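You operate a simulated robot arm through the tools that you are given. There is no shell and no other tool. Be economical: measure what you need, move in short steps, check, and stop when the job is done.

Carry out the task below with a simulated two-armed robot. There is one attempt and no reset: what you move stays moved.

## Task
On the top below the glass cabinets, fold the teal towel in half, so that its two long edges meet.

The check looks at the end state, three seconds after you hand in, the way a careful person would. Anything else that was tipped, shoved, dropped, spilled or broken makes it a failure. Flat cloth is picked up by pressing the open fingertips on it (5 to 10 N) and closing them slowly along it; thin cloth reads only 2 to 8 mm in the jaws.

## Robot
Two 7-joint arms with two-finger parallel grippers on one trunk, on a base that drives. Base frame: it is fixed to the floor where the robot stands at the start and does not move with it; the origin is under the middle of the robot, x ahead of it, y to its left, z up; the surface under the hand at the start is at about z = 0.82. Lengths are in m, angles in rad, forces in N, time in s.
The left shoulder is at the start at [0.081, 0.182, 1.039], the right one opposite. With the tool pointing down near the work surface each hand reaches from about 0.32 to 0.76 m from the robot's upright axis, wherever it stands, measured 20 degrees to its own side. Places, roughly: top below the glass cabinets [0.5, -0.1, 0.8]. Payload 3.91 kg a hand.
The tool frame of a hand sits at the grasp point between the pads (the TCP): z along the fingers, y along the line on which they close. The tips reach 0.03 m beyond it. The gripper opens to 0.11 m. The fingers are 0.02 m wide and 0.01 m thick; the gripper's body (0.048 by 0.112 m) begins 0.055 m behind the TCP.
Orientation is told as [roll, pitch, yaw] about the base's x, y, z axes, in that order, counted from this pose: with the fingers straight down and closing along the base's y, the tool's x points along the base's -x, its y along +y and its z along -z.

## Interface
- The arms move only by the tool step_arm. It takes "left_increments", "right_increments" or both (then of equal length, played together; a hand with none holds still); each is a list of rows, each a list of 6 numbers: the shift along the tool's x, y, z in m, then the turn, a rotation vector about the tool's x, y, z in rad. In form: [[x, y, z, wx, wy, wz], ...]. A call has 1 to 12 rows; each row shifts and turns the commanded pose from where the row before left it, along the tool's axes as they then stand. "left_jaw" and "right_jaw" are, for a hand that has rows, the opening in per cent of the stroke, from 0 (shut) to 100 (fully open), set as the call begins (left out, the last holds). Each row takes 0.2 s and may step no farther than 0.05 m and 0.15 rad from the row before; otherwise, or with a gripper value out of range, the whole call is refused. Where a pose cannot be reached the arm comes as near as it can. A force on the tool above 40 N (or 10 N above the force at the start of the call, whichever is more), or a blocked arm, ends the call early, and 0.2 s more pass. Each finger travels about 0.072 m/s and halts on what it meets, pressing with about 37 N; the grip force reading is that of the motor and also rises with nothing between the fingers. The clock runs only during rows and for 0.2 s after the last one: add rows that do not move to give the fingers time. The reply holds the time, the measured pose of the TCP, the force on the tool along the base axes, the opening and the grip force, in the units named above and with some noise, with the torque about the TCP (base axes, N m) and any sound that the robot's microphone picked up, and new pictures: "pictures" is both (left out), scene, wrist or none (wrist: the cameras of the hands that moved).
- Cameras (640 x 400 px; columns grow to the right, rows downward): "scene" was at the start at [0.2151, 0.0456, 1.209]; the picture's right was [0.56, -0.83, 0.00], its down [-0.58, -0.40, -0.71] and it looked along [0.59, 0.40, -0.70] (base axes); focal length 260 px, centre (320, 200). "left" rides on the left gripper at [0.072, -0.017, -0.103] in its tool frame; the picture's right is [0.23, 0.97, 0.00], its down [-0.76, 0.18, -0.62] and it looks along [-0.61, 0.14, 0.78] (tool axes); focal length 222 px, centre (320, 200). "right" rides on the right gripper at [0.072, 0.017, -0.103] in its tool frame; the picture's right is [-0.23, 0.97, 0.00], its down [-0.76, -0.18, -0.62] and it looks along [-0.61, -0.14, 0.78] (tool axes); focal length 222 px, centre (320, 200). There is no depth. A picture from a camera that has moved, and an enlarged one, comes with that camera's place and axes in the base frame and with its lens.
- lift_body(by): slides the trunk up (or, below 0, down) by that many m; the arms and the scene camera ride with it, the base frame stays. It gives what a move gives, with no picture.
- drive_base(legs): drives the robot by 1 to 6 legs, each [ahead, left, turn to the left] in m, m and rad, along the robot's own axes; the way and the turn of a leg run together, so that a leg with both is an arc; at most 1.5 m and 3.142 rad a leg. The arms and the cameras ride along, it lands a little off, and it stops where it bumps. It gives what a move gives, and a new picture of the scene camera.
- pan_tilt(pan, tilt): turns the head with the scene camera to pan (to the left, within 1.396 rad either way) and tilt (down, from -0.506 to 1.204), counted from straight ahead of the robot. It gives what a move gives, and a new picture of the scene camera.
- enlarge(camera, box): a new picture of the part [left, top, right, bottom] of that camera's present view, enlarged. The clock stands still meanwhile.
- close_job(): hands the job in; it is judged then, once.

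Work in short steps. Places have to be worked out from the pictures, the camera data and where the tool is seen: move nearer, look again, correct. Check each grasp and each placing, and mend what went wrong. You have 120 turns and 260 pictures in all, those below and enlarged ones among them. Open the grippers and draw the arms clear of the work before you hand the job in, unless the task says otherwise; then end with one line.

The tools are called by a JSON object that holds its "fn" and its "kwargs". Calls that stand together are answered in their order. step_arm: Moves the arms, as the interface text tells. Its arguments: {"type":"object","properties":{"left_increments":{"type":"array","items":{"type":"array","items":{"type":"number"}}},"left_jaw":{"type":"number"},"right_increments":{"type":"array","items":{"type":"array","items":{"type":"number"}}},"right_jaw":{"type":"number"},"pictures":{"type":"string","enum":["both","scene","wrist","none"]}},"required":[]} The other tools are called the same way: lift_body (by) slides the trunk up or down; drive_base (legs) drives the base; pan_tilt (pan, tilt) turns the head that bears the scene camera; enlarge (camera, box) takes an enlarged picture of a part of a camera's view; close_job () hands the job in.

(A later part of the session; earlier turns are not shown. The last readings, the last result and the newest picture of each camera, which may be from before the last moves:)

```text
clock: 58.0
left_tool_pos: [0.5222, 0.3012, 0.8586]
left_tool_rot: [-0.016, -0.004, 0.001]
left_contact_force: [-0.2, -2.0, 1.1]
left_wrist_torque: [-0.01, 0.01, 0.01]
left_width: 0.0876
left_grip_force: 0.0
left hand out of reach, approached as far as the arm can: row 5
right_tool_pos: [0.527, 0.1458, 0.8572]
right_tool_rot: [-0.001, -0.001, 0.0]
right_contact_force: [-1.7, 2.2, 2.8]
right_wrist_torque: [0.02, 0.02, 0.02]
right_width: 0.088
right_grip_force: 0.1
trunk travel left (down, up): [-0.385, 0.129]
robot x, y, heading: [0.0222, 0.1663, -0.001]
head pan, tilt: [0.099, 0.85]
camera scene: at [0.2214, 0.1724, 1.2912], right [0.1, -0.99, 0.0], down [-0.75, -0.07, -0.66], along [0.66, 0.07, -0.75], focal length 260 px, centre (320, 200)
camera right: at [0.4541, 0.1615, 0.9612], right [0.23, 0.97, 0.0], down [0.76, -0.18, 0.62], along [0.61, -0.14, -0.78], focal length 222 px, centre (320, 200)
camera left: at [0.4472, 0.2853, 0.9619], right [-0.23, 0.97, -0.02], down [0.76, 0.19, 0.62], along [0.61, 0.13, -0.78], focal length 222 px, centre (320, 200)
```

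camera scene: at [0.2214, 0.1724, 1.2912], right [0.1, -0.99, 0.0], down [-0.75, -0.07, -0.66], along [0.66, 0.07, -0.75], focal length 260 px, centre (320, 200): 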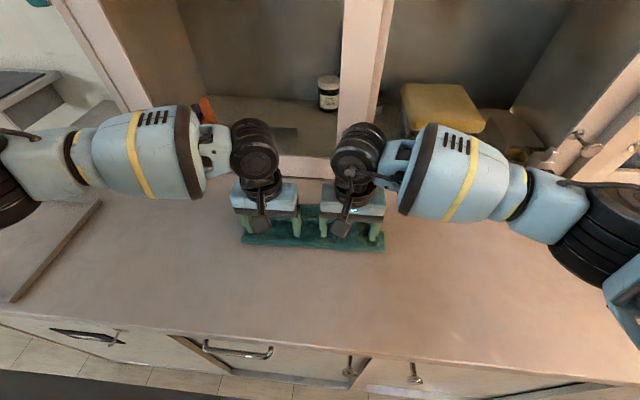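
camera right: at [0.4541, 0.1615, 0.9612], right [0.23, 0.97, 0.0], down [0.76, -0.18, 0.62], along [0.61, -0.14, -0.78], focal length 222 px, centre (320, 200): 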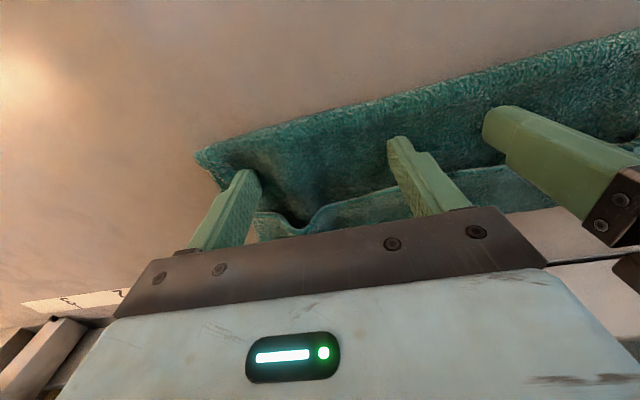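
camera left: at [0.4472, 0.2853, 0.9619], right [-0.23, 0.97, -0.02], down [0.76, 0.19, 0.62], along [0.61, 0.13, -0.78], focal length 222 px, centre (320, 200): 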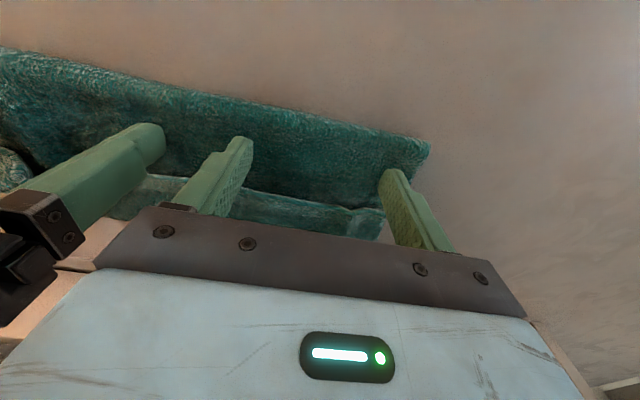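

The whole light towel slid along instead. I rake it straight back toward the robot (gives room), then will regrasp: the left grip earlier held only the flap (3 mm); the right will take the existing hump gently.

{"fn": "step_arm", "kwargs": {"left_increments": [[0.01, 0, 0.0005, 0, 0, 0], [0.01, 0, 0.0005, 0, 0, 0], [0.01, 0, 0, 0, 0, 0], [0.01, 0, 0, 0, 0, 0], [0.01, 0, 0, 0, 0, 0], [0.01, 0, 0, 0, 0, 0], [0.01, 0, 0, 0, 0, 0], [0, 0, 0, 0, 0, 0], [0, 0, -0.03, 0, 0, 0], [0.02, 0, -0.03, 0, 0, 0], [0.03, 0, 0, 0, 0, 0]], "right_increments": [[0.01, 0, 0, 0, 0, 0], [0.01, 0, 0, 0, 0, 0], [0.01, 0, 0, 0, 0, 0], [0.01, 0, 0, 0, 0, 0], [0.01, 0, 0, 0, 0, 0], [0.01, 0, 0, 0, 0, 0], [0.01, 0, 0, 0, 0, 0], [0, 0, 0, 0, 0, 0], [0, 0, -0.03, 0, 0, 0], [0.02, 0, -0.03, 0, 0, 0], [0.03, 0, 0, 0, 0, 0]]}}

```text
clock: 60.4
left_tool_pos: [0.4008, 0.3005, 0.9152]
left_tool_rot: [-0.014, -0.002, 0.003]
left_contact_force: [-0.5, -0.6, -0.3]
left_wrist_torque: [0.03, -0.04, 0.01]
left_width: 0.0882
left_grip_force: 0.1
right_tool_pos: [0.4057, 0.1466, 0.9188]
right_tool_rot: [-0.002, 0.0, 0.0]
right_contact_force: [-0.7, -0.2, 0.5]
right_wrist_torque: [-0.01, 0.02, -0.02]
right_width: 0.0878
right_grip_force: 0.1
trunk travel left (down, up): [-0.385, 0.129]
robot x, y, heading: [0.0199, 0.1659, -0.003]
head pan, tilt: [0.099, 0.85]
camera scene: at [0.2211, 0.1724, 1.2912], right [0.1, -0.99, 0.0], down [-0.75, -0.07, -0.66], along [0.66, 0.07, -0.75], focal length 260 px, centre (320, 200)
camera right: at [0.3331, 0.1624, 1.0219], right [0.23, 0.97, 0.0], down [0.76, -0.18, 0.62], along [0.61, -0.14, -0.78], focal length 222 px, centre (320, 200)
camera left: at [0.3271, 0.2854, 1.0195], right [-0.23, 0.97, -0.01], down [0.76, 0.19, 0.62], along [0.61, 0.13, -0.78], focal length 222 px, centre (320, 200)
```

scene: 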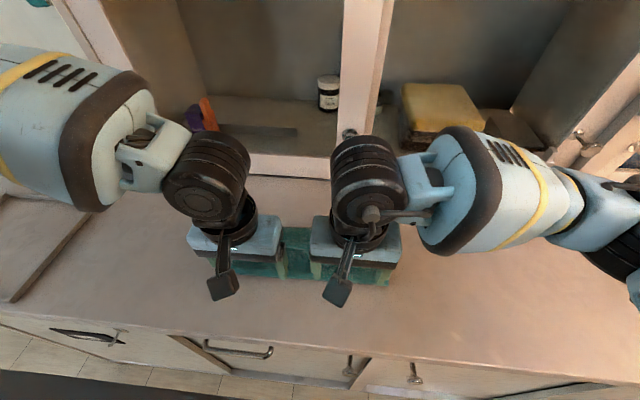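
right: 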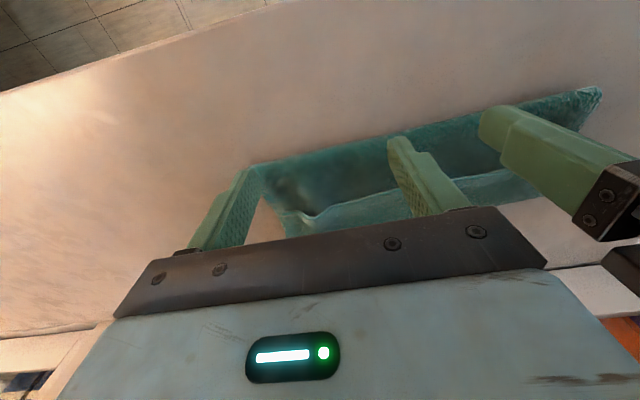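
left: 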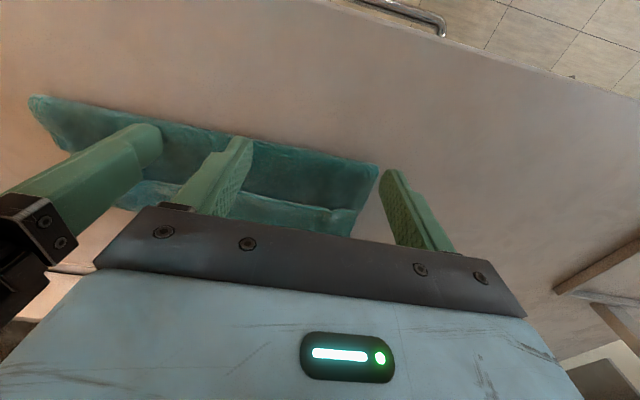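

Fold now at x≈0.425, flap edge ≈0.477, rim ≈0.525. I zoom on the right hump and left flap end.

{"fn": "step_arm", "kwargs": {"right_increments": [[0, 0, 0, 0, -0.12, 0], [0, 0, 0, 0, -0.12, 0], [0, -0.012, 0, 0, -0.12, 0], [0, -0.012, 0, 0, -0.12, 0], [0, -0.012, 0, 0, 0, 0]], "left_increments": [[0, 0, 0, 0, -0.12, 0], [0, 0, 0, 0, -0.12, 0], [0, 0.012, 0, 0, -0.12, 0], [0, 0.01, 0, 0, -0.12, 0], [0, 0, 0, 0, 0, 0]], "left_jaw": 42, "right_jaw": 42, "pictures": "wrist"}}

{"fn": "enlarge", "kwargs": {"camera": "right", "box": [200, 40, 520, 240]}}

```text
clock: 61.6
left_tool_pos: [0.4124, 0.3179, 0.9164]
left_tool_rot: [-0.016, -0.483, 0.01]
left_contact_force: [-0.3, -0.1, 1.1]
left_wrist_torque: [0.0, 0.03, 0.03]
left_width: 0.0464
left_grip_force: 0.0
left hand out of reach, approached as far as the arm can: row 4
right_tool_pos: [0.4066, 0.109, 0.9172]
right_tool_rot: [-0.003, -0.483, -0.002]
right_contact_force: [0.0, -0.1, 0.6]
right_wrist_torque: [-0.02, 0.01, 0.0]
right_width: 0.0462
right_grip_force: 0.0
trunk travel left (down, up): [-0.385, 0.129]
robot x, y, heading: [0.0202, 0.1667, -0.003]
head pan, tilt: [0.099, 0.85]
camera right: at [0.2938, 0.1258, 0.976], right [0.2, 0.97, 0.1], down [0.39, -0.18, 0.91], along [0.9, -0.14, -0.41], focal length 222 px, centre (320, 200)
camera left: at [0.2978, 0.3022, 0.9735], right [-0.2, 0.97, -0.12], down [0.38, 0.19, 0.9], along [0.9, 0.14, -0.41], focal length 222 px, centre (320, 200)
```

right: 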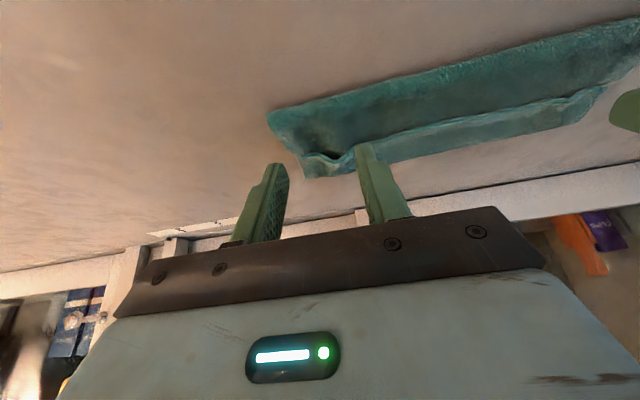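
left: 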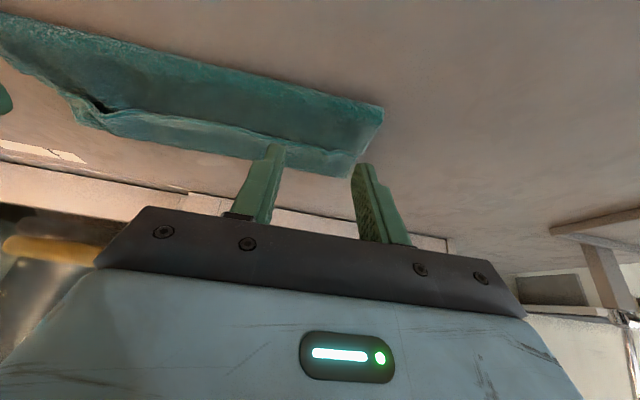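

```text
2.00 times, centred on (360, 140) of right
camera zoom: at [0.2938, 0.1258, 0.976], right [0.2, 0.97, 0.1], down [0.39, -0.18, 0.91], along [0.9, -0.14, -0.41], focal length 444 px, centre (240, 320)
```

zoom: 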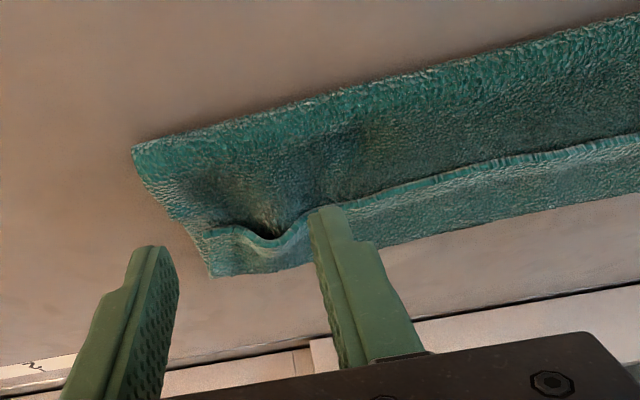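

Hump centre ≈(0.491,0.110); left flap edge ≈(0.481,0.346). I move both hands to hover just above.

{"fn": "step_arm", "kwargs": {"left_increments": [[-0.0124, 0.0013, 0.0245, 0, 0, 0], [-0.0124, 0.0013, 0.0245, 0, 0, 0], [-0.0124, 0.0013, 0.0245, 0, 0, 0]], "right_increments": [[-0.0155, 0.0003, 0.0258, 0, 0, 0], [-0.0155, 0.0003, 0.0258, 0, 0, 0], [-0.0155, 0.0003, 0.0258, 0, 0, 0]], "pictures": "none"}}

{"fn": "enlarge", "kwargs": {"camera": "right", "box": [200, 90, 440, 240]}}

{"fn": "enlarge", "kwargs": {"camera": "left", "box": [200, 90, 440, 240]}}

```text
clock: 62.4
left_tool_pos: [0.4793, 0.3215, 0.8676]
left_tool_rot: [-0.016, -0.481, 0.011]
left_contact_force: [0.5, -0.1, 0.0]
left_wrist_torque: [0.0, 0.03, 0.0]
left_width: 0.046
left_grip_force: 0.0
right_tool_pos: [0.4853, 0.1118, 0.8694]
right_tool_rot: [-0.002, -0.477, 0.0]
right_contact_force: [0.6, 0.2, 0.0]
right_wrist_torque: [0.0, 0.0, 0.01]
right_width: 0.0463
right_grip_force: 0.1
trunk travel left (down, up): [-0.385, 0.129]
robot x, y, heading: [0.0185, 0.1674, -0.002]
head pan, tilt: [0.099, 0.85]
```

```text
2.67 times, centred on (320, 165) of right
camera zoom: at [0.3725, 0.1274, 0.9278], right [0.2, 0.97, 0.1], down [0.39, -0.18, 0.9], along [0.9, -0.14, -0.41], focal length 592 px, centre (320, 293)
```

zoom: 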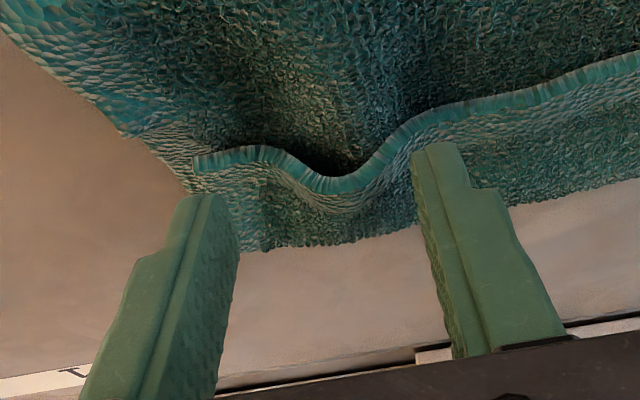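

```text
2.67 times, centred on (320, 165) of left
camera zoom: at [0.3658, 0.3062, 0.9255], right [-0.2, 0.97, -0.12], down [0.39, 0.19, 0.9], along [0.9, 0.14, -0.41], focal length 592 px, centre (320, 293)
```

zoom: 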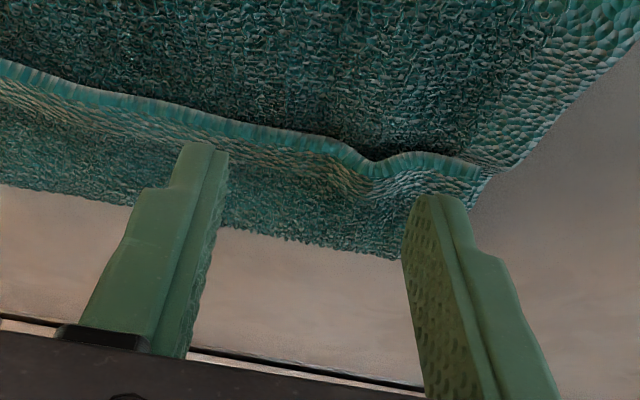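

The right hump sits neatly between the fingers. I lower both, right only to near contact.

{"fn": "step_arm", "kwargs": {"left_increments": [[0.0023, 0.003, 0.0044, 0, 0, 0], [0.0023, 0, 0.0044, 0, 0, 0], [0.001, 0, 0.0018, 0, 0, 0], [0, 0, 0, 0, 0, 0]], "right_increments": [[0.0023, -0.002, 0.0044, 0, 0, 0], [0.0023, 0, 0.0044, 0, 0, 0], [0.0014, 0, 0.0026, 0, 0, 0], [0, 0, 0, 0, 0, 0]], "pictures": "none"}}

```text
clock: 63.4
left_tool_pos: [0.4789, 0.3248, 0.8565]
left_tool_rot: [-0.016, -0.484, 0.01]
left_contact_force: [0.3, -0.7, 5.2]
left_wrist_torque: [0.16, -0.03, 0.02]
left_width: 0.0465
left_grip_force: 0.0
right_tool_pos: [0.4832, 0.1091, 0.8574]
right_tool_rot: [-0.002, -0.481, -0.001]
right_contact_force: [0.2, -0.7, -0.1]
right_wrist_torque: [0.01, -0.01, 0.01]
right_width: 0.0461
right_grip_force: 0.0
trunk travel left (down, up): [-0.385, 0.129]
robot x, y, heading: [0.0217, 0.1655, -0.002]
head pan, tilt: [0.099, 0.85]
```

Left presses 5 N, right hovers. I close both stepwise.

{"fn": "step_arm", "kwargs": {"left_increments": [[0, 0, 0, 0, 0, 0], [0, 0, 0, 0, 0, 0]], "right_increments": [[0.001, 0, 0.0018, 0, 0, 0], [0, 0, 0, 0, 0, 0]], "left_jaw": 28, "right_jaw": 28, "pictures": "none"}}

{"fn": "enlarge", "kwargs": {"camera": "right", "box": [200, 90, 440, 240]}}

{"fn": "enlarge", "kwargs": {"camera": "left", "box": [200, 90, 440, 240]}}

```text
clock: 64.0
left_tool_pos: [0.4782, 0.3242, 0.8563]
left_tool_rot: [-0.016, -0.483, 0.013]
left_contact_force: [0.7, -0.9, 6.1]
left_wrist_torque: [0.06, -0.05, -0.03]
left_width: 0.0303
left_grip_force: 0.0
right_tool_pos: [0.4841, 0.1079, 0.8564]
right_tool_rot: [-0.001, -0.479, -0.003]
right_contact_force: [0.0, 0.6, 1.0]
right_wrist_torque: [-0.01, -0.02, -0.02]
right_width: 0.0308
right_grip_force: 0.2
trunk travel left (down, up): [-0.385, 0.129]
robot x, y, heading: [0.0201, 0.1663, 0.0]
head pan, tilt: [0.099, 0.85]
```

```text
2.67 times, centred on (320, 165) of right
camera zoom: at [0.3707, 0.1248, 0.914], right [0.2, 0.97, 0.1], down [0.39, -0.18, 0.9], along [0.9, -0.14, -0.41], focal length 592 px, centre (320, 293)
```

zoom: 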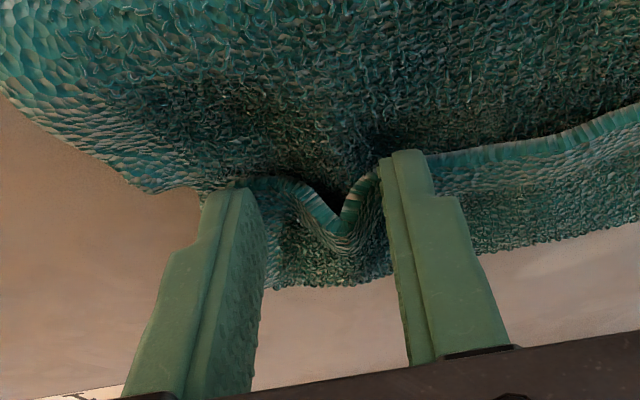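

```text
2.67 times, centred on (320, 165) of left
camera zoom: at [0.3648, 0.3086, 0.9139], right [-0.2, 0.97, -0.12], down [0.38, 0.19, 0.9], along [0.9, 0.14, -0.41], focal length 592 px, centre (320, 293)
```

zoom: 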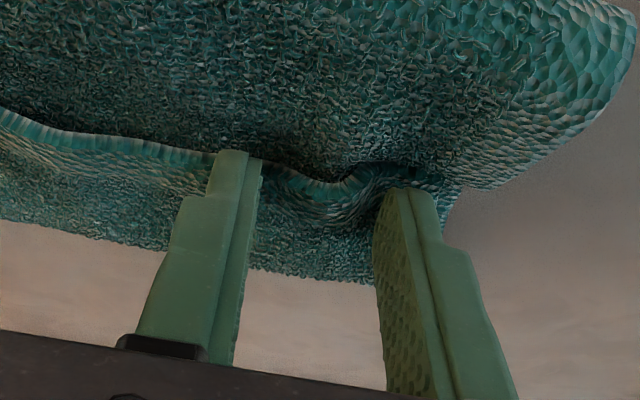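

Both humps are flap only. I continue closing with a tiny rise.

{"fn": "step_arm", "kwargs": {"left_increments": [[-0.0005, 0, -0.001, 0, 0, 0], [0, 0, 0, 0, 0, 0]], "right_increments": [[0, 0, 0, 0, 0, 0], [0, 0, 0, 0, 0, 0]], "left_jaw": 16, "right_jaw": 16, "pictures": "none"}}

{"fn": "step_arm", "kwargs": {"left_increments": [[-0.0005, 0, -0.001, 0, 0, 0], [0, 0, 0, 0, 0, 0]], "right_increments": [[-0.0005, 0, -0.001, 0, 0, 0], [0, 0, 0, 0, 0, 0]], "left_jaw": 9, "right_jaw": 9, "pictures": "none"}}

{"fn": "step_arm", "kwargs": {"left_increments": [[-0.001, 0, -0.002, 0, 0, 0], [0, 0, 0, 0, 0, 0], [0, 0, 0, 0, 0, 0]], "right_increments": [[-0.001, 0, -0.002, 0, 0, 0], [0, 0, 0, 0, 0, 0], [0, 0, 0, 0, 0, 0]], "left_jaw": 0, "right_jaw": 0, "pictures": "none"}}

{"fn": "enlarge", "kwargs": {"camera": "right", "box": [200, 90, 440, 240]}}

{"fn": "enlarge", "kwargs": {"camera": "left", "box": [200, 90, 440, 240]}}

```text
clock: 64.6
left_tool_pos: [0.4789, 0.3252, 0.8567]
left_tool_rot: [-0.016, -0.482, 0.01]
left_contact_force: [-0.1, 0.0, 2.7]
left_wrist_torque: [0.02, -0.05, 0.03]
left_width: 0.0181
left_grip_force: 0.4
right_tool_pos: [0.4823, 0.1087, 0.8561]
right_tool_rot: [-0.001, -0.48, -0.001]
right_contact_force: [-0.3, 1.1, 1.5]
right_wrist_torque: [0.01, -0.02, -0.04]
right_width: 0.0179
right_grip_force: 0.5
trunk travel left (down, up): [-0.385, 0.129]
robot x, y, heading: [0.0203, 0.1614, -0.004]
head pan, tilt: [0.099, 0.85]
```

```text
clock: 65.2
left_tool_pos: [0.479, 0.3258, 0.8574]
left_tool_rot: [-0.016, -0.483, 0.011]
left_contact_force: [-0.6, -0.8, 1.0]
left_wrist_torque: [0.03, 0.0, -0.02]
left_width: 0.0103
left_grip_force: 0.8
right_tool_pos: [0.4838, 0.1082, 0.8558]
right_tool_rot: [-0.002, -0.479, -0.002]
right_contact_force: [-0.5, -0.5, 0.5]
right_wrist_torque: [-0.01, 0.0, 0.03]
right_width: 0.0085
right_grip_force: 3.4
trunk travel left (down, up): [-0.385, 0.129]
robot x, y, heading: [0.0238, 0.1652, -0.001]
head pan, tilt: [0.099, 0.85]
```

```text
clock: 66.0
left_tool_pos: [0.4792, 0.3239, 0.8606]
left_tool_rot: [-0.016, -0.48, 0.01]
left_contact_force: [-0.3, -5.1, -0.2]
left_wrist_torque: [-0.12, 0.0, -0.06]
left_width: 0.0025
left_grip_force: 37.0
right_tool_pos: [0.4832, 0.1089, 0.8586]
right_tool_rot: [-0.003, -0.48, 0.0]
right_contact_force: [0.7, 4.1, -0.5]
right_wrist_torque: [0.1, -0.02, 0.04]
right_width: 0.0055
right_grip_force: 36.7
trunk travel left (down, up): [-0.385, 0.129]
robot x, y, heading: [0.0239, 0.1625, -0.003]
head pan, tilt: [0.099, 0.85]
```

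```text
2.67 times, centred on (320, 165) of right
camera zoom: at [0.371, 0.1249, 0.9172], right [0.2, 0.97, 0.1], down [0.39, -0.18, 0.9], along [0.9, -0.14, -0.41], focal length 592 px, centre (320, 293)
```

zoom: 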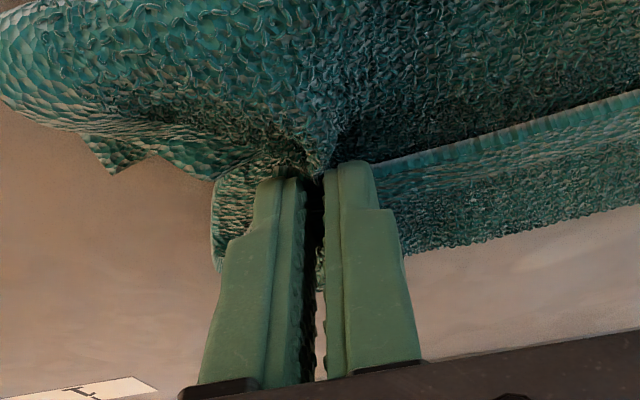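

```text
2.67 times, centred on (320, 165) of left
camera zoom: at [0.3648, 0.3086, 0.9181], right [-0.2, 0.97, -0.12], down [0.39, 0.19, 0.9], along [0.9, 0.14, -0.41], focal length 592 px, centre (320, 293)
```

zoom: 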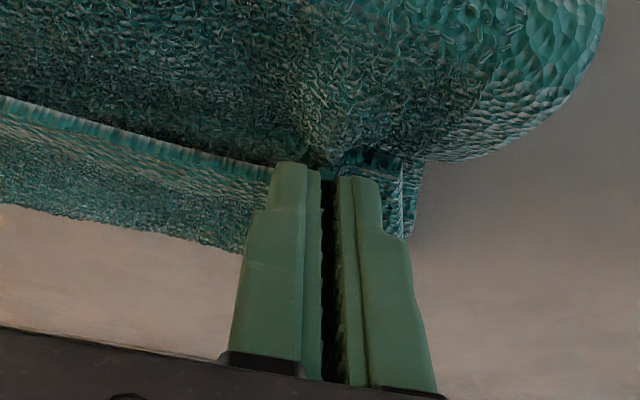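

I lift 6 cm and check whether only the flap comes along.

{"fn": "step_arm", "kwargs": {"left_increments": [[-0.0094, 0, -0.0177, 0, 0, 0], [-0.0094, 0, -0.0177, 0, 0, 0], [-0.0094, 0, -0.0177, 0, 0, 0], [-0.0094, 0, -0.0177, 0, 0, 0]], "right_increments": [[-0.0094, 0, -0.0177, 0, 0, 0], [-0.0094, 0, -0.0177, 0, 0, 0], [-0.0094, 0, -0.0177, 0, 0, 0], [-0.0094, 0, -0.0177, 0, 0, 0]]}}

```text
clock: 67.0
left_tool_pos: [0.4773, 0.3252, 0.9384]
left_tool_rot: [-0.017, -0.482, 0.011]
left_contact_force: [0.0, -5.6, 0.1]
left_wrist_torque: [-0.17, 0.03, -0.04]
left_width: 0.0024
left_grip_force: 37.0
right_tool_pos: [0.4834, 0.1097, 0.94]
right_tool_rot: [-0.002, -0.48, 0.001]
right_contact_force: [0.1, 4.9, -0.7]
right_wrist_torque: [0.15, -0.01, 0.03]
right_width: 0.005
right_grip_force: 36.9
trunk travel left (down, up): [-0.385, 0.129]
robot x, y, heading: [0.0198, 0.165, 0.001]
head pan, tilt: [0.099, 0.85]
camera scene: at [0.2211, 0.1724, 1.2913], right [0.1, -0.99, 0.0], down [-0.75, -0.07, -0.66], along [0.66, 0.07, -0.75], focal length 260 px, centre (320, 200)
camera right: at [0.3703, 0.126, 0.9974], right [0.2, 0.97, 0.1], down [0.39, -0.18, 0.9], along [0.9, -0.14, -0.41], focal length 222 px, centre (320, 200)
camera left: at [0.3642, 0.3105, 0.9978], right [-0.2, 0.97, -0.12], down [0.39, 0.19, 0.9], along [0.9, 0.14, -0.41], focal length 222 px, centre (320, 200)
```

scene: 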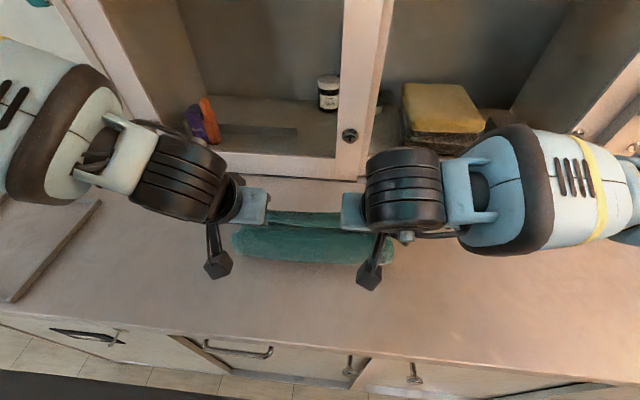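
right: 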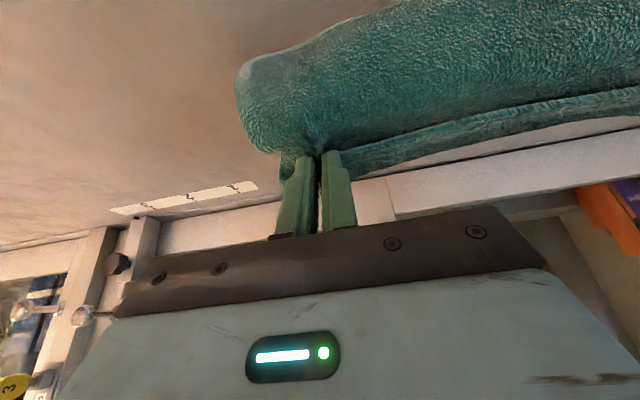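
left: 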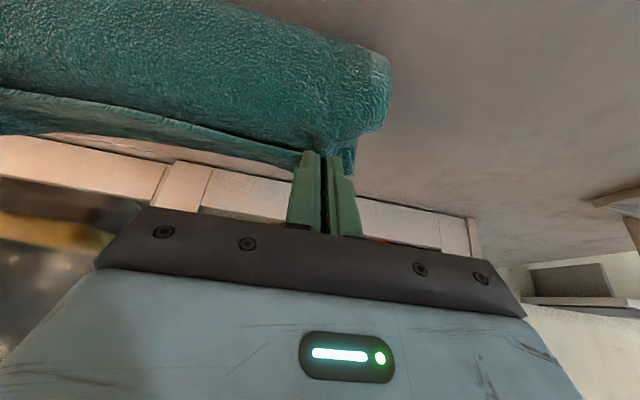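

Widths (2.4 and 5.0 mm) resemble the original two-layer grips, so perhaps nothing extra is pinched. I lift further to see whether the cloth unrolls.

{"fn": "step_arm", "kwargs": {"left_increments": [[-0.0094, 0, -0.0177, 0, 0, 0], [-0.0094, 0, -0.0177, 0, 0, 0], [-0.0094, 0, -0.0177, 0, 0, 0]], "right_increments": [[-0.0094, 0, -0.0177, 0, 0, 0], [-0.0094, 0, -0.0177, 0, 0, 0], [-0.0094, 0, -0.0177, 0, 0, 0]], "pictures": "wrist"}}

{"fn": "enlarge", "kwargs": {"camera": "right", "box": [200, 90, 440, 240]}}

{"fn": "enlarge", "kwargs": {"camera": "scene", "box": [190, 160, 430, 310]}}

```text
clock: 67.8
left_tool_pos: [0.4796, 0.3273, 0.9998]
left_tool_rot: [-0.017, -0.48, 0.009]
left_contact_force: [-0.3, -5.7, -0.4]
left_wrist_torque: [-0.2, -0.02, -0.03]
left_width: 0.0025
left_grip_force: 37.3
right_tool_pos: [0.4837, 0.109, 1.0001]
right_tool_rot: [-0.001, -0.478, 0.0]
right_contact_force: [-0.8, 6.5, -0.4]
right_wrist_torque: [0.21, -0.04, 0.09]
right_width: 0.0051
right_grip_force: 37.0
trunk travel left (down, up): [-0.385, 0.129]
robot x, y, heading: [0.0222, 0.1649, -0.002]
head pan, tilt: [0.099, 0.85]
camera right: at [0.371, 0.1255, 1.058], right [0.2, 0.97, 0.1], down [0.39, -0.18, 0.9], along [0.9, -0.14, -0.41], focal length 222 px, centre (320, 200)
camera left: at [0.3654, 0.3116, 1.0584], right [-0.2, 0.97, -0.12], down [0.39, 0.19, 0.9], along [0.9, 0.14, -0.41], focal length 222 px, centre (320, 200)
```

right: 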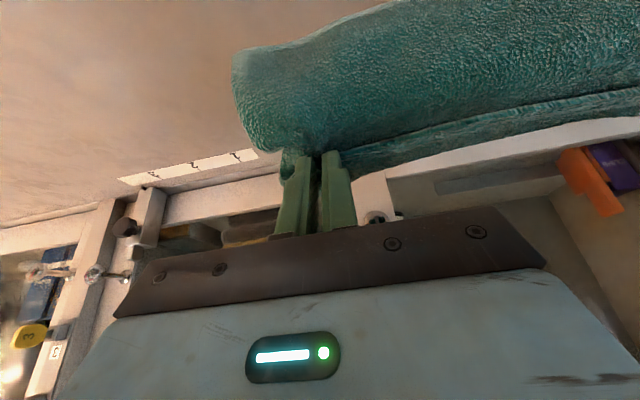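
left: 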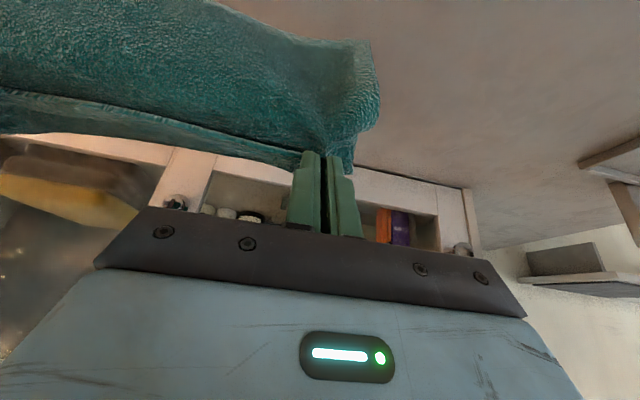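

```text
2.67 times, centred on (320, 165) of right
camera zoom: at [0.371, 0.1255, 1.058], right [0.2, 0.97, 0.1], down [0.39, -0.18, 0.9], along [0.9, -0.14, -0.41], focal length 592 px, centre (320, 293)
```

zoom: 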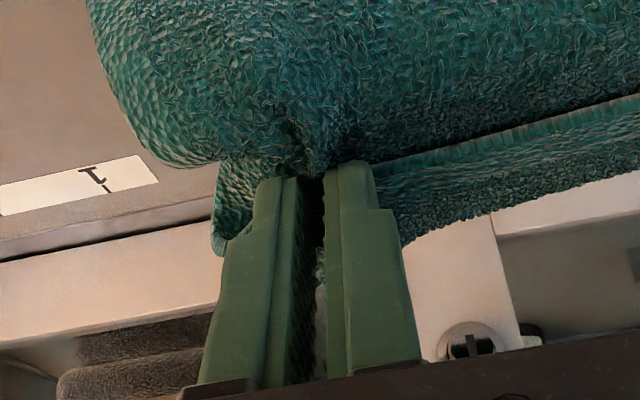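

```text
2.67 times, centred on (310, 235) of scene
camera zoom: at [0.221, 0.1724, 1.2913], right [0.1, -0.99, 0.0], down [-0.75, -0.07, -0.66], along [0.66, 0.07, -0.75], focal length 693 px, centre (347, 107)
```

zoom: 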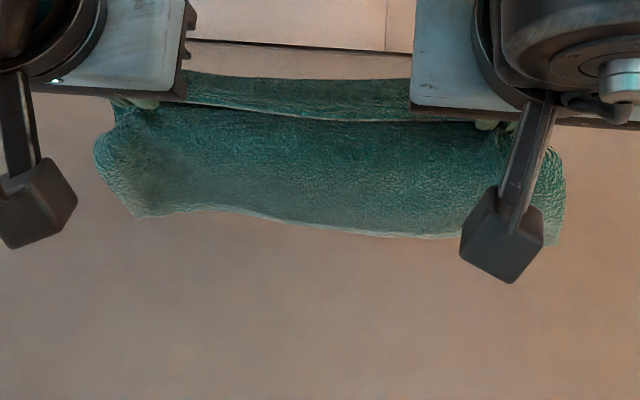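

The bottom edge hangs free now. I zoom on the left grip to see whether the body is pinched there.

{"fn": "enlarge", "kwargs": {"camera": "left", "box": [200, 40, 440, 190]}}

```text
2.67 times, centred on (320, 115) of left
camera zoom: at [0.3654, 0.3116, 1.0584], right [-0.2, 0.97, -0.12], down [0.39, 0.19, 0.9], along [0.9, 0.14, -0.41], focal length 592 px, centre (320, 427)
```

zoom: 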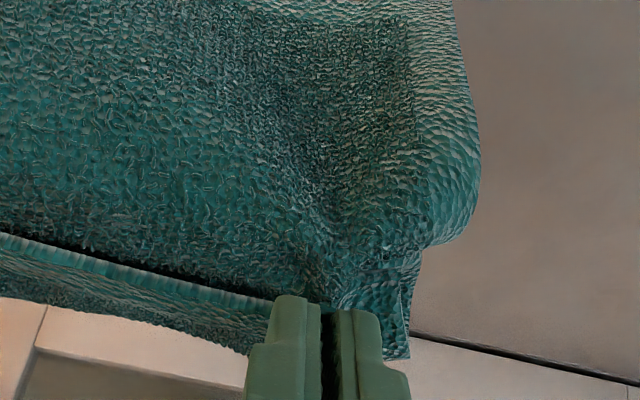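

Both pinch the body shallowly. I relax the jaws in very fine steps so that the heavier inner body may slip out while the outer flap stays.

{"fn": "step_arm", "kwargs": {"left_increments": [[0, 0, 0, 0, 0, 0]], "right_increments": [[0, 0, 0, 0, 0, 0]], "left_jaw": 2.3, "right_jaw": 4.6, "pictures": "none"}}

{"fn": "step_arm", "kwargs": {"left_increments": [[0, 0, 0, 0, 0, 0]], "right_increments": [[0, 0, 0, 0, 0, 0]], "left_jaw": 2.8, "right_jaw": 5.2, "pictures": "wrist"}}

```text
clock: 68.2
left_tool_pos: [0.48, 0.3279, 0.9999]
left_tool_rot: [-0.015, -0.481, 0.01]
left_contact_force: [0.1, -2.7, -0.5]
left_wrist_torque: [-0.08, 0.05, -0.02]
left_width: 0.0032
left_grip_force: 6.5
right_tool_pos: [0.4837, 0.1092, 0.9993]
right_tool_rot: [-0.004, -0.48, 0.0]
right_contact_force: [-0.6, 3.3, -0.1]
right_wrist_torque: [0.08, -0.01, 0.02]
right_width: 0.0071
right_grip_force: 7.4
trunk travel left (down, up): [-0.385, 0.129]
robot x, y, heading: [0.0192, 0.1664, 0.0]
head pan, tilt: [0.099, 0.85]
```

```text
clock: 68.6
left_tool_pos: [0.4789, 0.3275, 0.9996]
left_tool_rot: [-0.016, -0.481, 0.011]
left_contact_force: [0.4, -2.0, 0.5]
left_wrist_torque: [-0.01, 0.02, -0.06]
left_width: 0.0054
left_grip_force: 2.5
right_tool_pos: [0.4843, 0.1096, 0.9982]
right_tool_rot: [-0.001, -0.48, -0.001]
right_contact_force: [-0.9, 2.5, 0.6]
right_wrist_torque: [0.07, 0.0, 0.04]
right_width: 0.0071
right_grip_force: 6.6
trunk travel left (down, up): [-0.385, 0.129]
robot x, y, heading: [0.0182, 0.1648, -0.001]
head pan, tilt: [0.099, 0.85]
camera right: at [0.3716, 0.1254, 1.0575], right [0.2, 0.97, 0.1], down [0.39, -0.18, 0.9], along [0.9, -0.14, -0.41], focal length 222 px, centre (320, 200)
camera left: at [0.3661, 0.3118, 1.0579], right [-0.2, 0.97, -0.12], down [0.39, 0.19, 0.9], along [0.9, 0.14, -0.41], focal length 222 px, centre (320, 200)
```

right: 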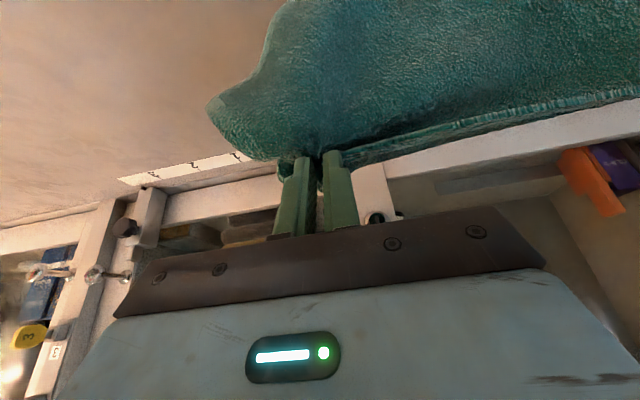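
left: 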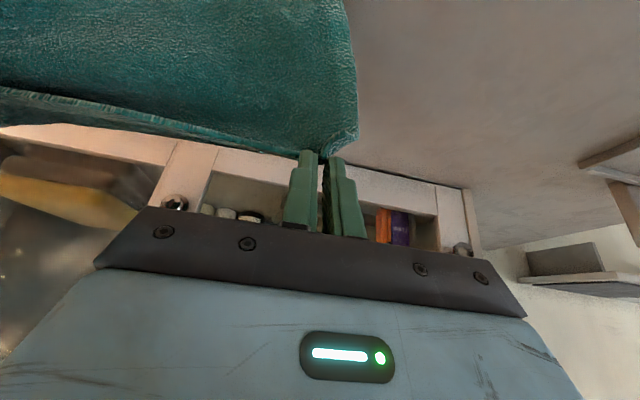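

Something is slipping. I zoom to see what each hand still holds.

{"fn": "enlarge", "kwargs": {"camera": "left", "box": [200, 40, 440, 190]}}

{"fn": "enlarge", "kwargs": {"camera": "right", "box": [200, 60, 440, 210]}}

{"fn": "enlarge", "kwargs": {"camera": "scene", "box": [190, 160, 430, 310]}}

```text
2.67 times, centred on (320, 115) of left
camera zoom: at [0.3661, 0.3118, 1.0579], right [-0.2, 0.97, -0.12], down [0.39, 0.19, 0.9], along [0.9, 0.14, -0.41], focal length 592 px, centre (320, 427)
```

zoom: 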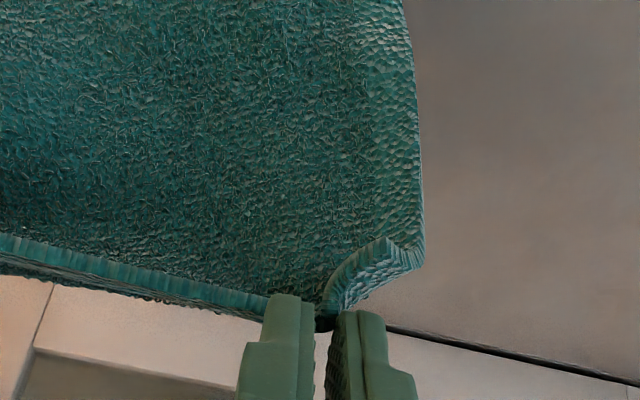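

```text
2.67 times, centred on (320, 135) of right
camera zoom: at [0.3716, 0.1254, 1.0575], right [0.2, 0.97, 0.1], down [0.39, -0.18, 0.9], along [0.9, -0.14, -0.41], focal length 592 px, centre (320, 373)
```

zoom: 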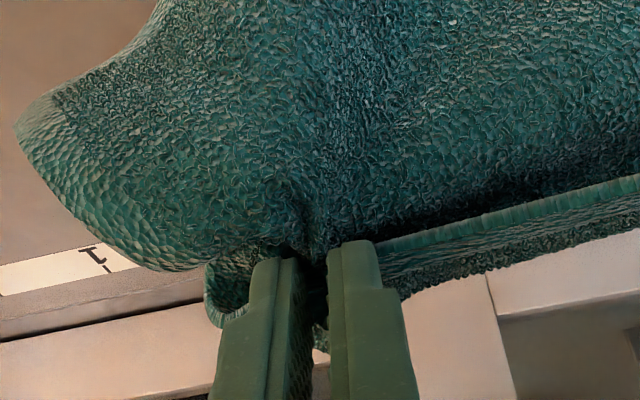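

```text
2.67 times, centred on (310, 235) of scene
camera zoom: at [0.2216, 0.1724, 1.2912], right [0.1, -0.99, 0.0], down [-0.75, -0.07, -0.66], along [0.66, 0.07, -0.75], focal length 693 px, centre (347, 107)
```

zoom: 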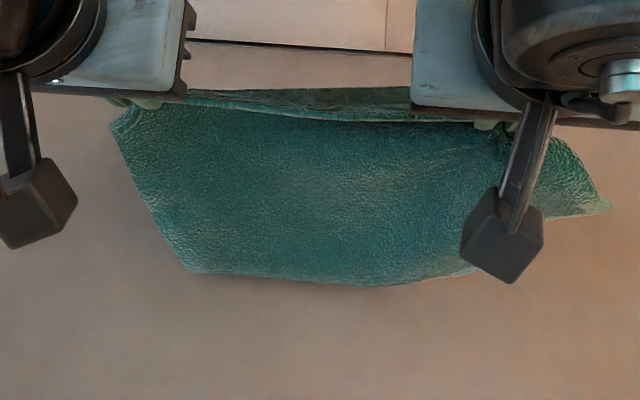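

The left inner body slipped out as hoped and the flap unrolled there. I clamp the left again and relax the right a bit more.

{"fn": "step_arm", "kwargs": {"left_increments": [[0, 0, 0, 0, 0, 0], [0, 0, 0, 0, 0, 0]], "right_increments": [[0, 0, 0, 0, 0, 0], [0, 0, 0, 0, 0, 0]], "left_jaw": 0, "right_jaw": 5.8, "pictures": "none"}}

{"fn": "enlarge", "kwargs": {"camera": "right", "box": [200, 60, 440, 210]}}

```text
clock: 69.2
left_tool_pos: [0.4779, 0.3285, 0.9988]
left_tool_rot: [-0.015, -0.482, 0.01]
left_contact_force: [-0.7, -2.5, -0.7]
left_wrist_torque: [-0.02, -0.02, 0.01]
left_width: 0.0018
left_grip_force: 36.9
right_tool_pos: [0.484, 0.1093, 0.9993]
right_tool_rot: [-0.002, -0.481, -0.001]
right_contact_force: [-0.1, 0.9, -0.4]
right_wrist_torque: [0.05, -0.02, 0.04]
right_width: 0.0088
right_grip_force: 2.3
trunk travel left (down, up): [-0.385, 0.129]
robot x, y, heading: [0.0225, 0.1618, 0.003]
head pan, tilt: [0.099, 0.85]
```

```text
2.67 times, centred on (320, 135) of right
camera zoom: at [0.3716, 0.1255, 1.0575], right [0.2, 0.97, 0.1], down [0.39, -0.18, 0.9], along [0.9, -0.14, -0.41], focal length 592 px, centre (320, 373)
```

zoom: 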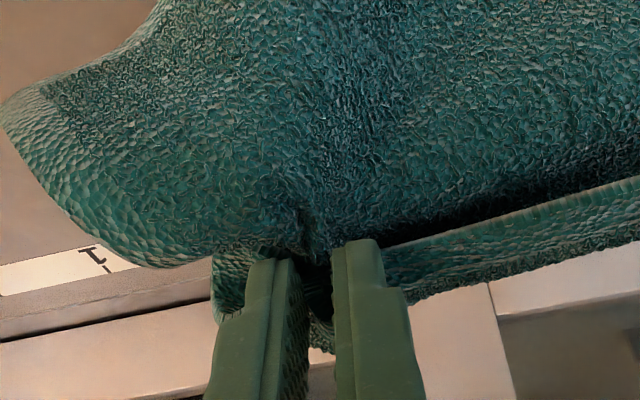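

Left clamped (1.8 mm). The right still holds both; I relax slightly more.

{"fn": "step_arm", "kwargs": {"right_increments": [[0, 0, 0, 0, 0, 0]], "right_jaw": 6.3, "pictures": "wrist"}}

```text
clock: 69.6
left_tool_pos: [0.4791, 0.3266, 1.0002]
left_tool_rot: [-0.014, -0.482, 0.01]
left_contact_force: [0.0, -1.0, 0.5]
left_wrist_torque: [-0.02, 0.01, -0.01]
left_width: 0.0018
left_grip_force: 37.1
right_tool_pos: [0.4836, 0.1088, 0.9995]
right_tool_rot: [-0.001, -0.48, -0.001]
right_contact_force: [0.2, 1.5, 0.0]
right_wrist_torque: [0.05, 0.02, 0.01]
right_width: 0.0087
right_grip_force: 1.4
trunk travel left (down, up): [-0.385, 0.129]
robot x, y, heading: [0.0208, 0.1624, 0.0]
head pan, tilt: [0.099, 0.85]
camera right: at [0.3716, 0.1255, 1.0575], right [0.2, 0.97, 0.1], down [0.39, -0.18, 0.9], along [0.9, -0.14, -0.41], focal length 222 px, centre (320, 200)
```

right: 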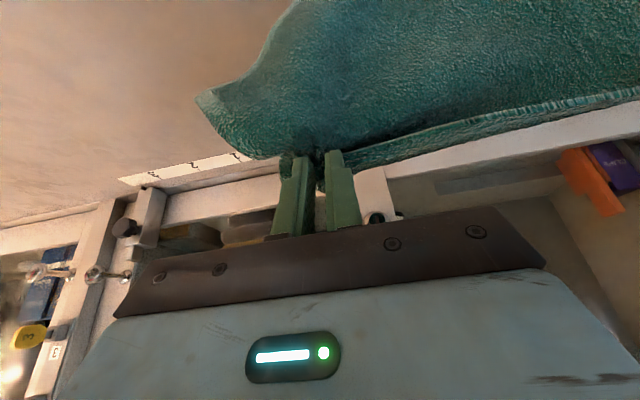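

{"fn": "step_arm", "kwargs": {"right_increments": [[0, 0, 0, 0, 0, 0]], "right_jaw": 6.8, "pictures": "wrist"}}

```text
clock: 70.0
left_tool_pos: [0.4789, 0.3284, 1.0005]
left_tool_rot: [-0.015, -0.483, 0.01]
left_contact_force: [-0.3, -1.0, 1.6]
left_wrist_torque: [-0.01, -0.01, -0.03]
left_width: 0.0015
left_grip_force: 37.7
right_tool_pos: [0.4835, 0.1091, 0.9988]
right_tool_rot: [-0.001, -0.48, -0.002]
right_contact_force: [0.3, 1.0, 0.0]
right_wrist_torque: [0.06, -0.01, 0.04]
right_width: 0.0068
right_grip_force: 4.2
trunk travel left (down, up): [-0.385, 0.129]
robot x, y, heading: [0.0203, 0.1647, -0.004]
head pan, tilt: [0.099, 0.85]
camera right: at [0.3716, 0.1255, 1.0575], right [0.2, 0.97, 0.1], down [0.39, -0.18, 0.9], along [0.9, -0.14, -0.41], focal length 222 px, centre (320, 200)
```

right: 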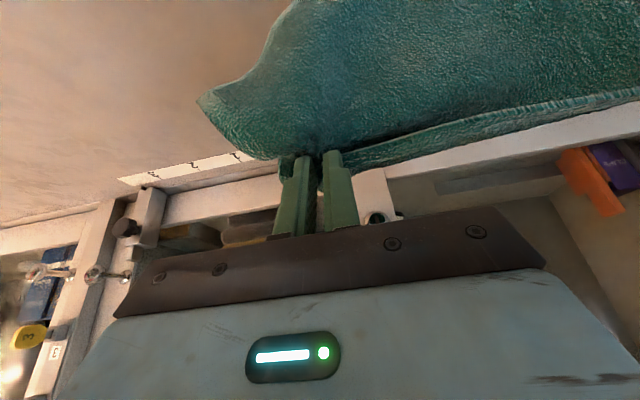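

{"fn": "step_arm", "kwargs": {"right_increments": [[0, 0, 0, 0, 0, 0]], "right_jaw": 7.6, "pictures": "wrist"}}

```text
clock: 70.4
left_tool_pos: [0.4795, 0.3273, 1.0]
left_tool_rot: [-0.017, -0.482, 0.012]
left_contact_force: [0.0, -1.5, -0.1]
left_wrist_torque: [-0.08, -0.01, -0.04]
left_width: 0.0018
left_grip_force: 36.9
right_tool_pos: [0.4844, 0.1087, 0.999]
right_tool_rot: [-0.001, -0.48, -0.002]
right_contact_force: [0.3, 1.9, -0.6]
right_wrist_torque: [0.01, 0.0, 0.0]
right_width: 0.0068
right_grip_force: 3.3
trunk travel left (down, up): [-0.385, 0.129]
robot x, y, heading: [0.0204, 0.1645, -0.003]
head pan, tilt: [0.099, 0.85]
camera right: at [0.3716, 0.1255, 1.0575], right [0.2, 0.97, 0.1], down [0.39, -0.18, 0.9], along [0.9, -0.14, -0.41], focal length 222 px, centre (320, 200)
```

right: 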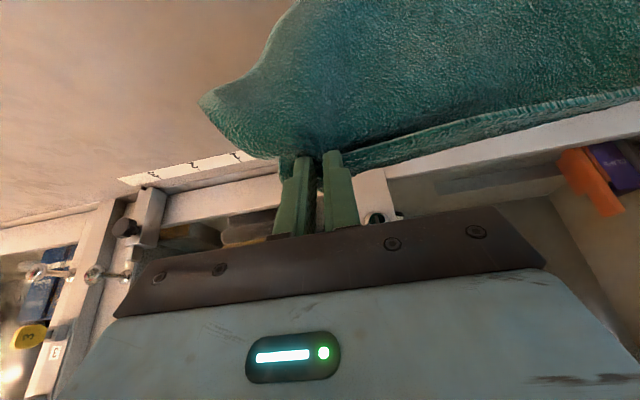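

{"fn": "step_arm", "kwargs": {"right_increments": [[0, 0, 0, 0, 0, 0]], "right_jaw": 8.4, "pictures": "wrist"}}

```text
clock: 70.8
left_tool_pos: [0.4801, 0.328, 0.9999]
left_tool_rot: [-0.016, -0.483, 0.01]
left_contact_force: [0.2, -1.6, -0.7]
left_wrist_torque: [-0.04, 0.0, -0.02]
left_width: 0.0019
left_grip_force: 36.4
right_tool_pos: [0.4843, 0.1085, 0.9995]
right_tool_rot: [-0.002, -0.48, -0.002]
right_contact_force: [0.3, 0.7, -0.1]
right_wrist_torque: [0.0, 0.02, 0.01]
right_width: 0.0079
right_grip_force: 2.5
trunk travel left (down, up): [-0.385, 0.129]
robot x, y, heading: [0.0172, 0.1668, 0.003]
head pan, tilt: [0.099, 0.85]
camera right: at [0.3716, 0.1255, 1.0575], right [0.2, 0.97, 0.1], down [0.39, -0.18, 0.9], along [0.9, -0.14, -0.41], focal length 222 px, centre (320, 200)
```

right: 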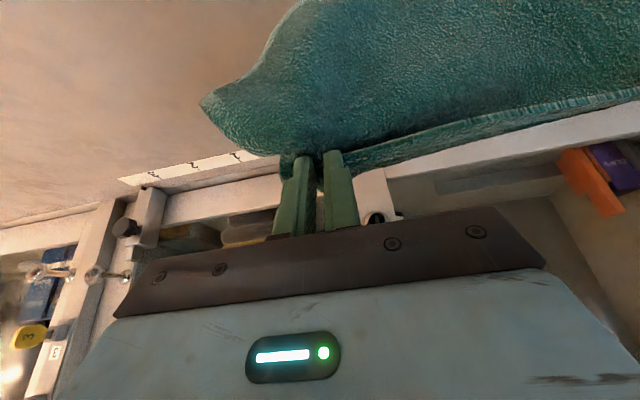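

{"fn": "step_arm", "kwargs": {"right_increments": [[0, 0, 0, 0, 0, 0]], "right_jaw": 9.2, "pictures": "none"}}

{"fn": "enlarge", "kwargs": {"camera": "right", "box": [200, 60, 440, 210]}}

```text
clock: 71.2
left_tool_pos: [0.4799, 0.3279, 1.0007]
left_tool_rot: [-0.016, -0.481, 0.011]
left_contact_force: [-0.3, -0.4, -0.3]
left_wrist_torque: [-0.05, -0.02, -0.03]
left_width: 0.0019
left_grip_force: 37.3
right_tool_pos: [0.4854, 0.1083, 0.9973]
right_tool_rot: [-0.002, -0.479, -0.003]
right_contact_force: [-0.9, 0.2, -0.6]
right_wrist_torque: [-0.01, -0.02, 0.02]
right_width: 0.0109
right_grip_force: 0.9
trunk travel left (down, up): [-0.385, 0.129]
robot x, y, heading: [0.0181, 0.1655, 0.004]
head pan, tilt: [0.099, 0.85]
```

```text
2.67 times, centred on (320, 135) of right
camera zoom: at [0.3716, 0.1255, 1.0575], right [0.2, 0.97, 0.1], down [0.39, -0.18, 0.9], along [0.9, -0.14, -0.41], focal length 592 px, centre (320, 373)
```

zoom: 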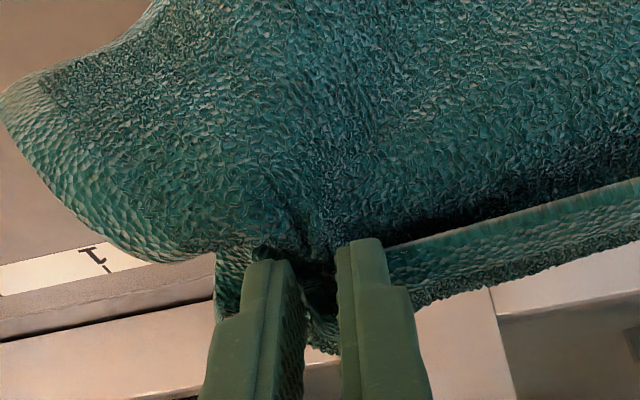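

{"fn": "step_arm", "kwargs": {"right_increments": [[0, 0, 0, 0, 0, 0]], "right_jaw": 9.8, "pictures": "wrist"}}

```text
clock: 71.6
left_tool_pos: [0.4794, 0.3258, 1.0004]
left_tool_rot: [-0.016, -0.481, 0.012]
left_contact_force: [0.2, -0.4, 0.4]
left_wrist_torque: [-0.05, -0.02, -0.01]
left_width: 0.002
left_grip_force: 37.1
right_tool_pos: [0.4837, 0.1096, 1.0]
right_tool_rot: [-0.002, -0.481, -0.002]
right_contact_force: [0.1, 0.0, 0.8]
right_wrist_torque: [-0.01, 0.03, 0.02]
right_width: 0.0114
right_grip_force: 0.4
trunk travel left (down, up): [-0.385, 0.129]
robot x, y, heading: [0.0207, 0.168, 0.004]
head pan, tilt: [0.099, 0.85]
camera right: at [0.3716, 0.1255, 1.0575], right [0.2, 0.97, 0.1], down [0.39, -0.18, 0.9], along [0.9, -0.14, -0.41], focal length 222 px, centre (320, 200)
```

right: 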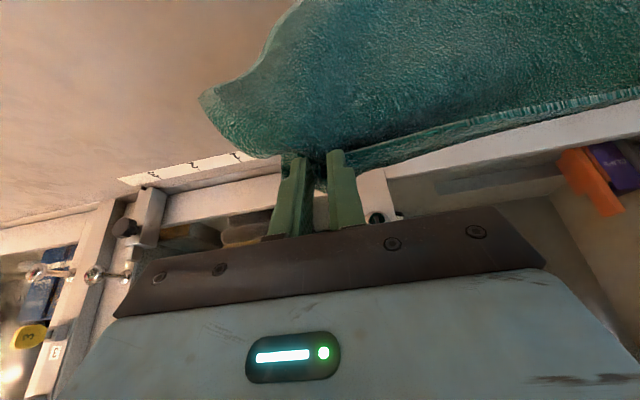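

I give the right hand a small up-down shake at this light grip.

{"fn": "step_arm", "kwargs": {"right_increments": [[-0.007, 0, -0.013, 0, 0, 0], [0.007, 0, 0.013, 0, 0, 0]], "pictures": "wrist"}}

```text
clock: 72.2
left_tool_pos: [0.4798, 0.327, 0.9993]
left_tool_rot: [-0.015, -0.482, 0.01]
left_contact_force: [-0.1, -0.5, -0.2]
left_wrist_torque: [-0.01, -0.01, -0.02]
left_width: 0.0017
left_grip_force: 36.8
right_tool_pos: [0.4842, 0.1085, 0.9993]
right_tool_rot: [-0.001, -0.48, -0.001]
right_contact_force: [0.4, 0.9, 0.5]
right_wrist_torque: [-0.02, 0.0, 0.01]
right_width: 0.0113
right_grip_force: 0.8
trunk travel left (down, up): [-0.385, 0.129]
robot x, y, heading: [0.0242, 0.162, -0.002]
head pan, tilt: [0.099, 0.85]
camera right: at [0.3726, 0.1252, 1.0578], right [0.2, 0.97, 0.1], down [0.39, -0.18, 0.9], along [0.9, -0.14, -0.41], focal length 222 px, centre (320, 200)
```

right: 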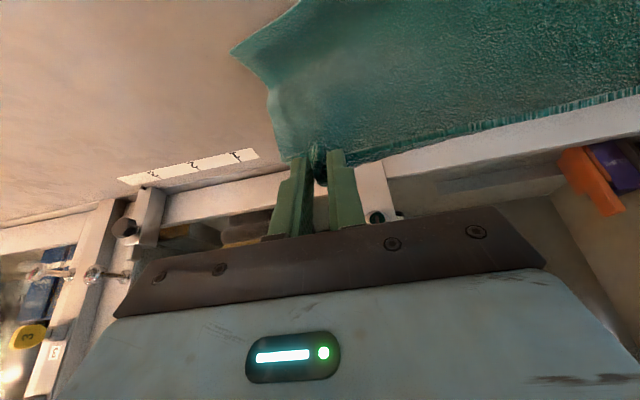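

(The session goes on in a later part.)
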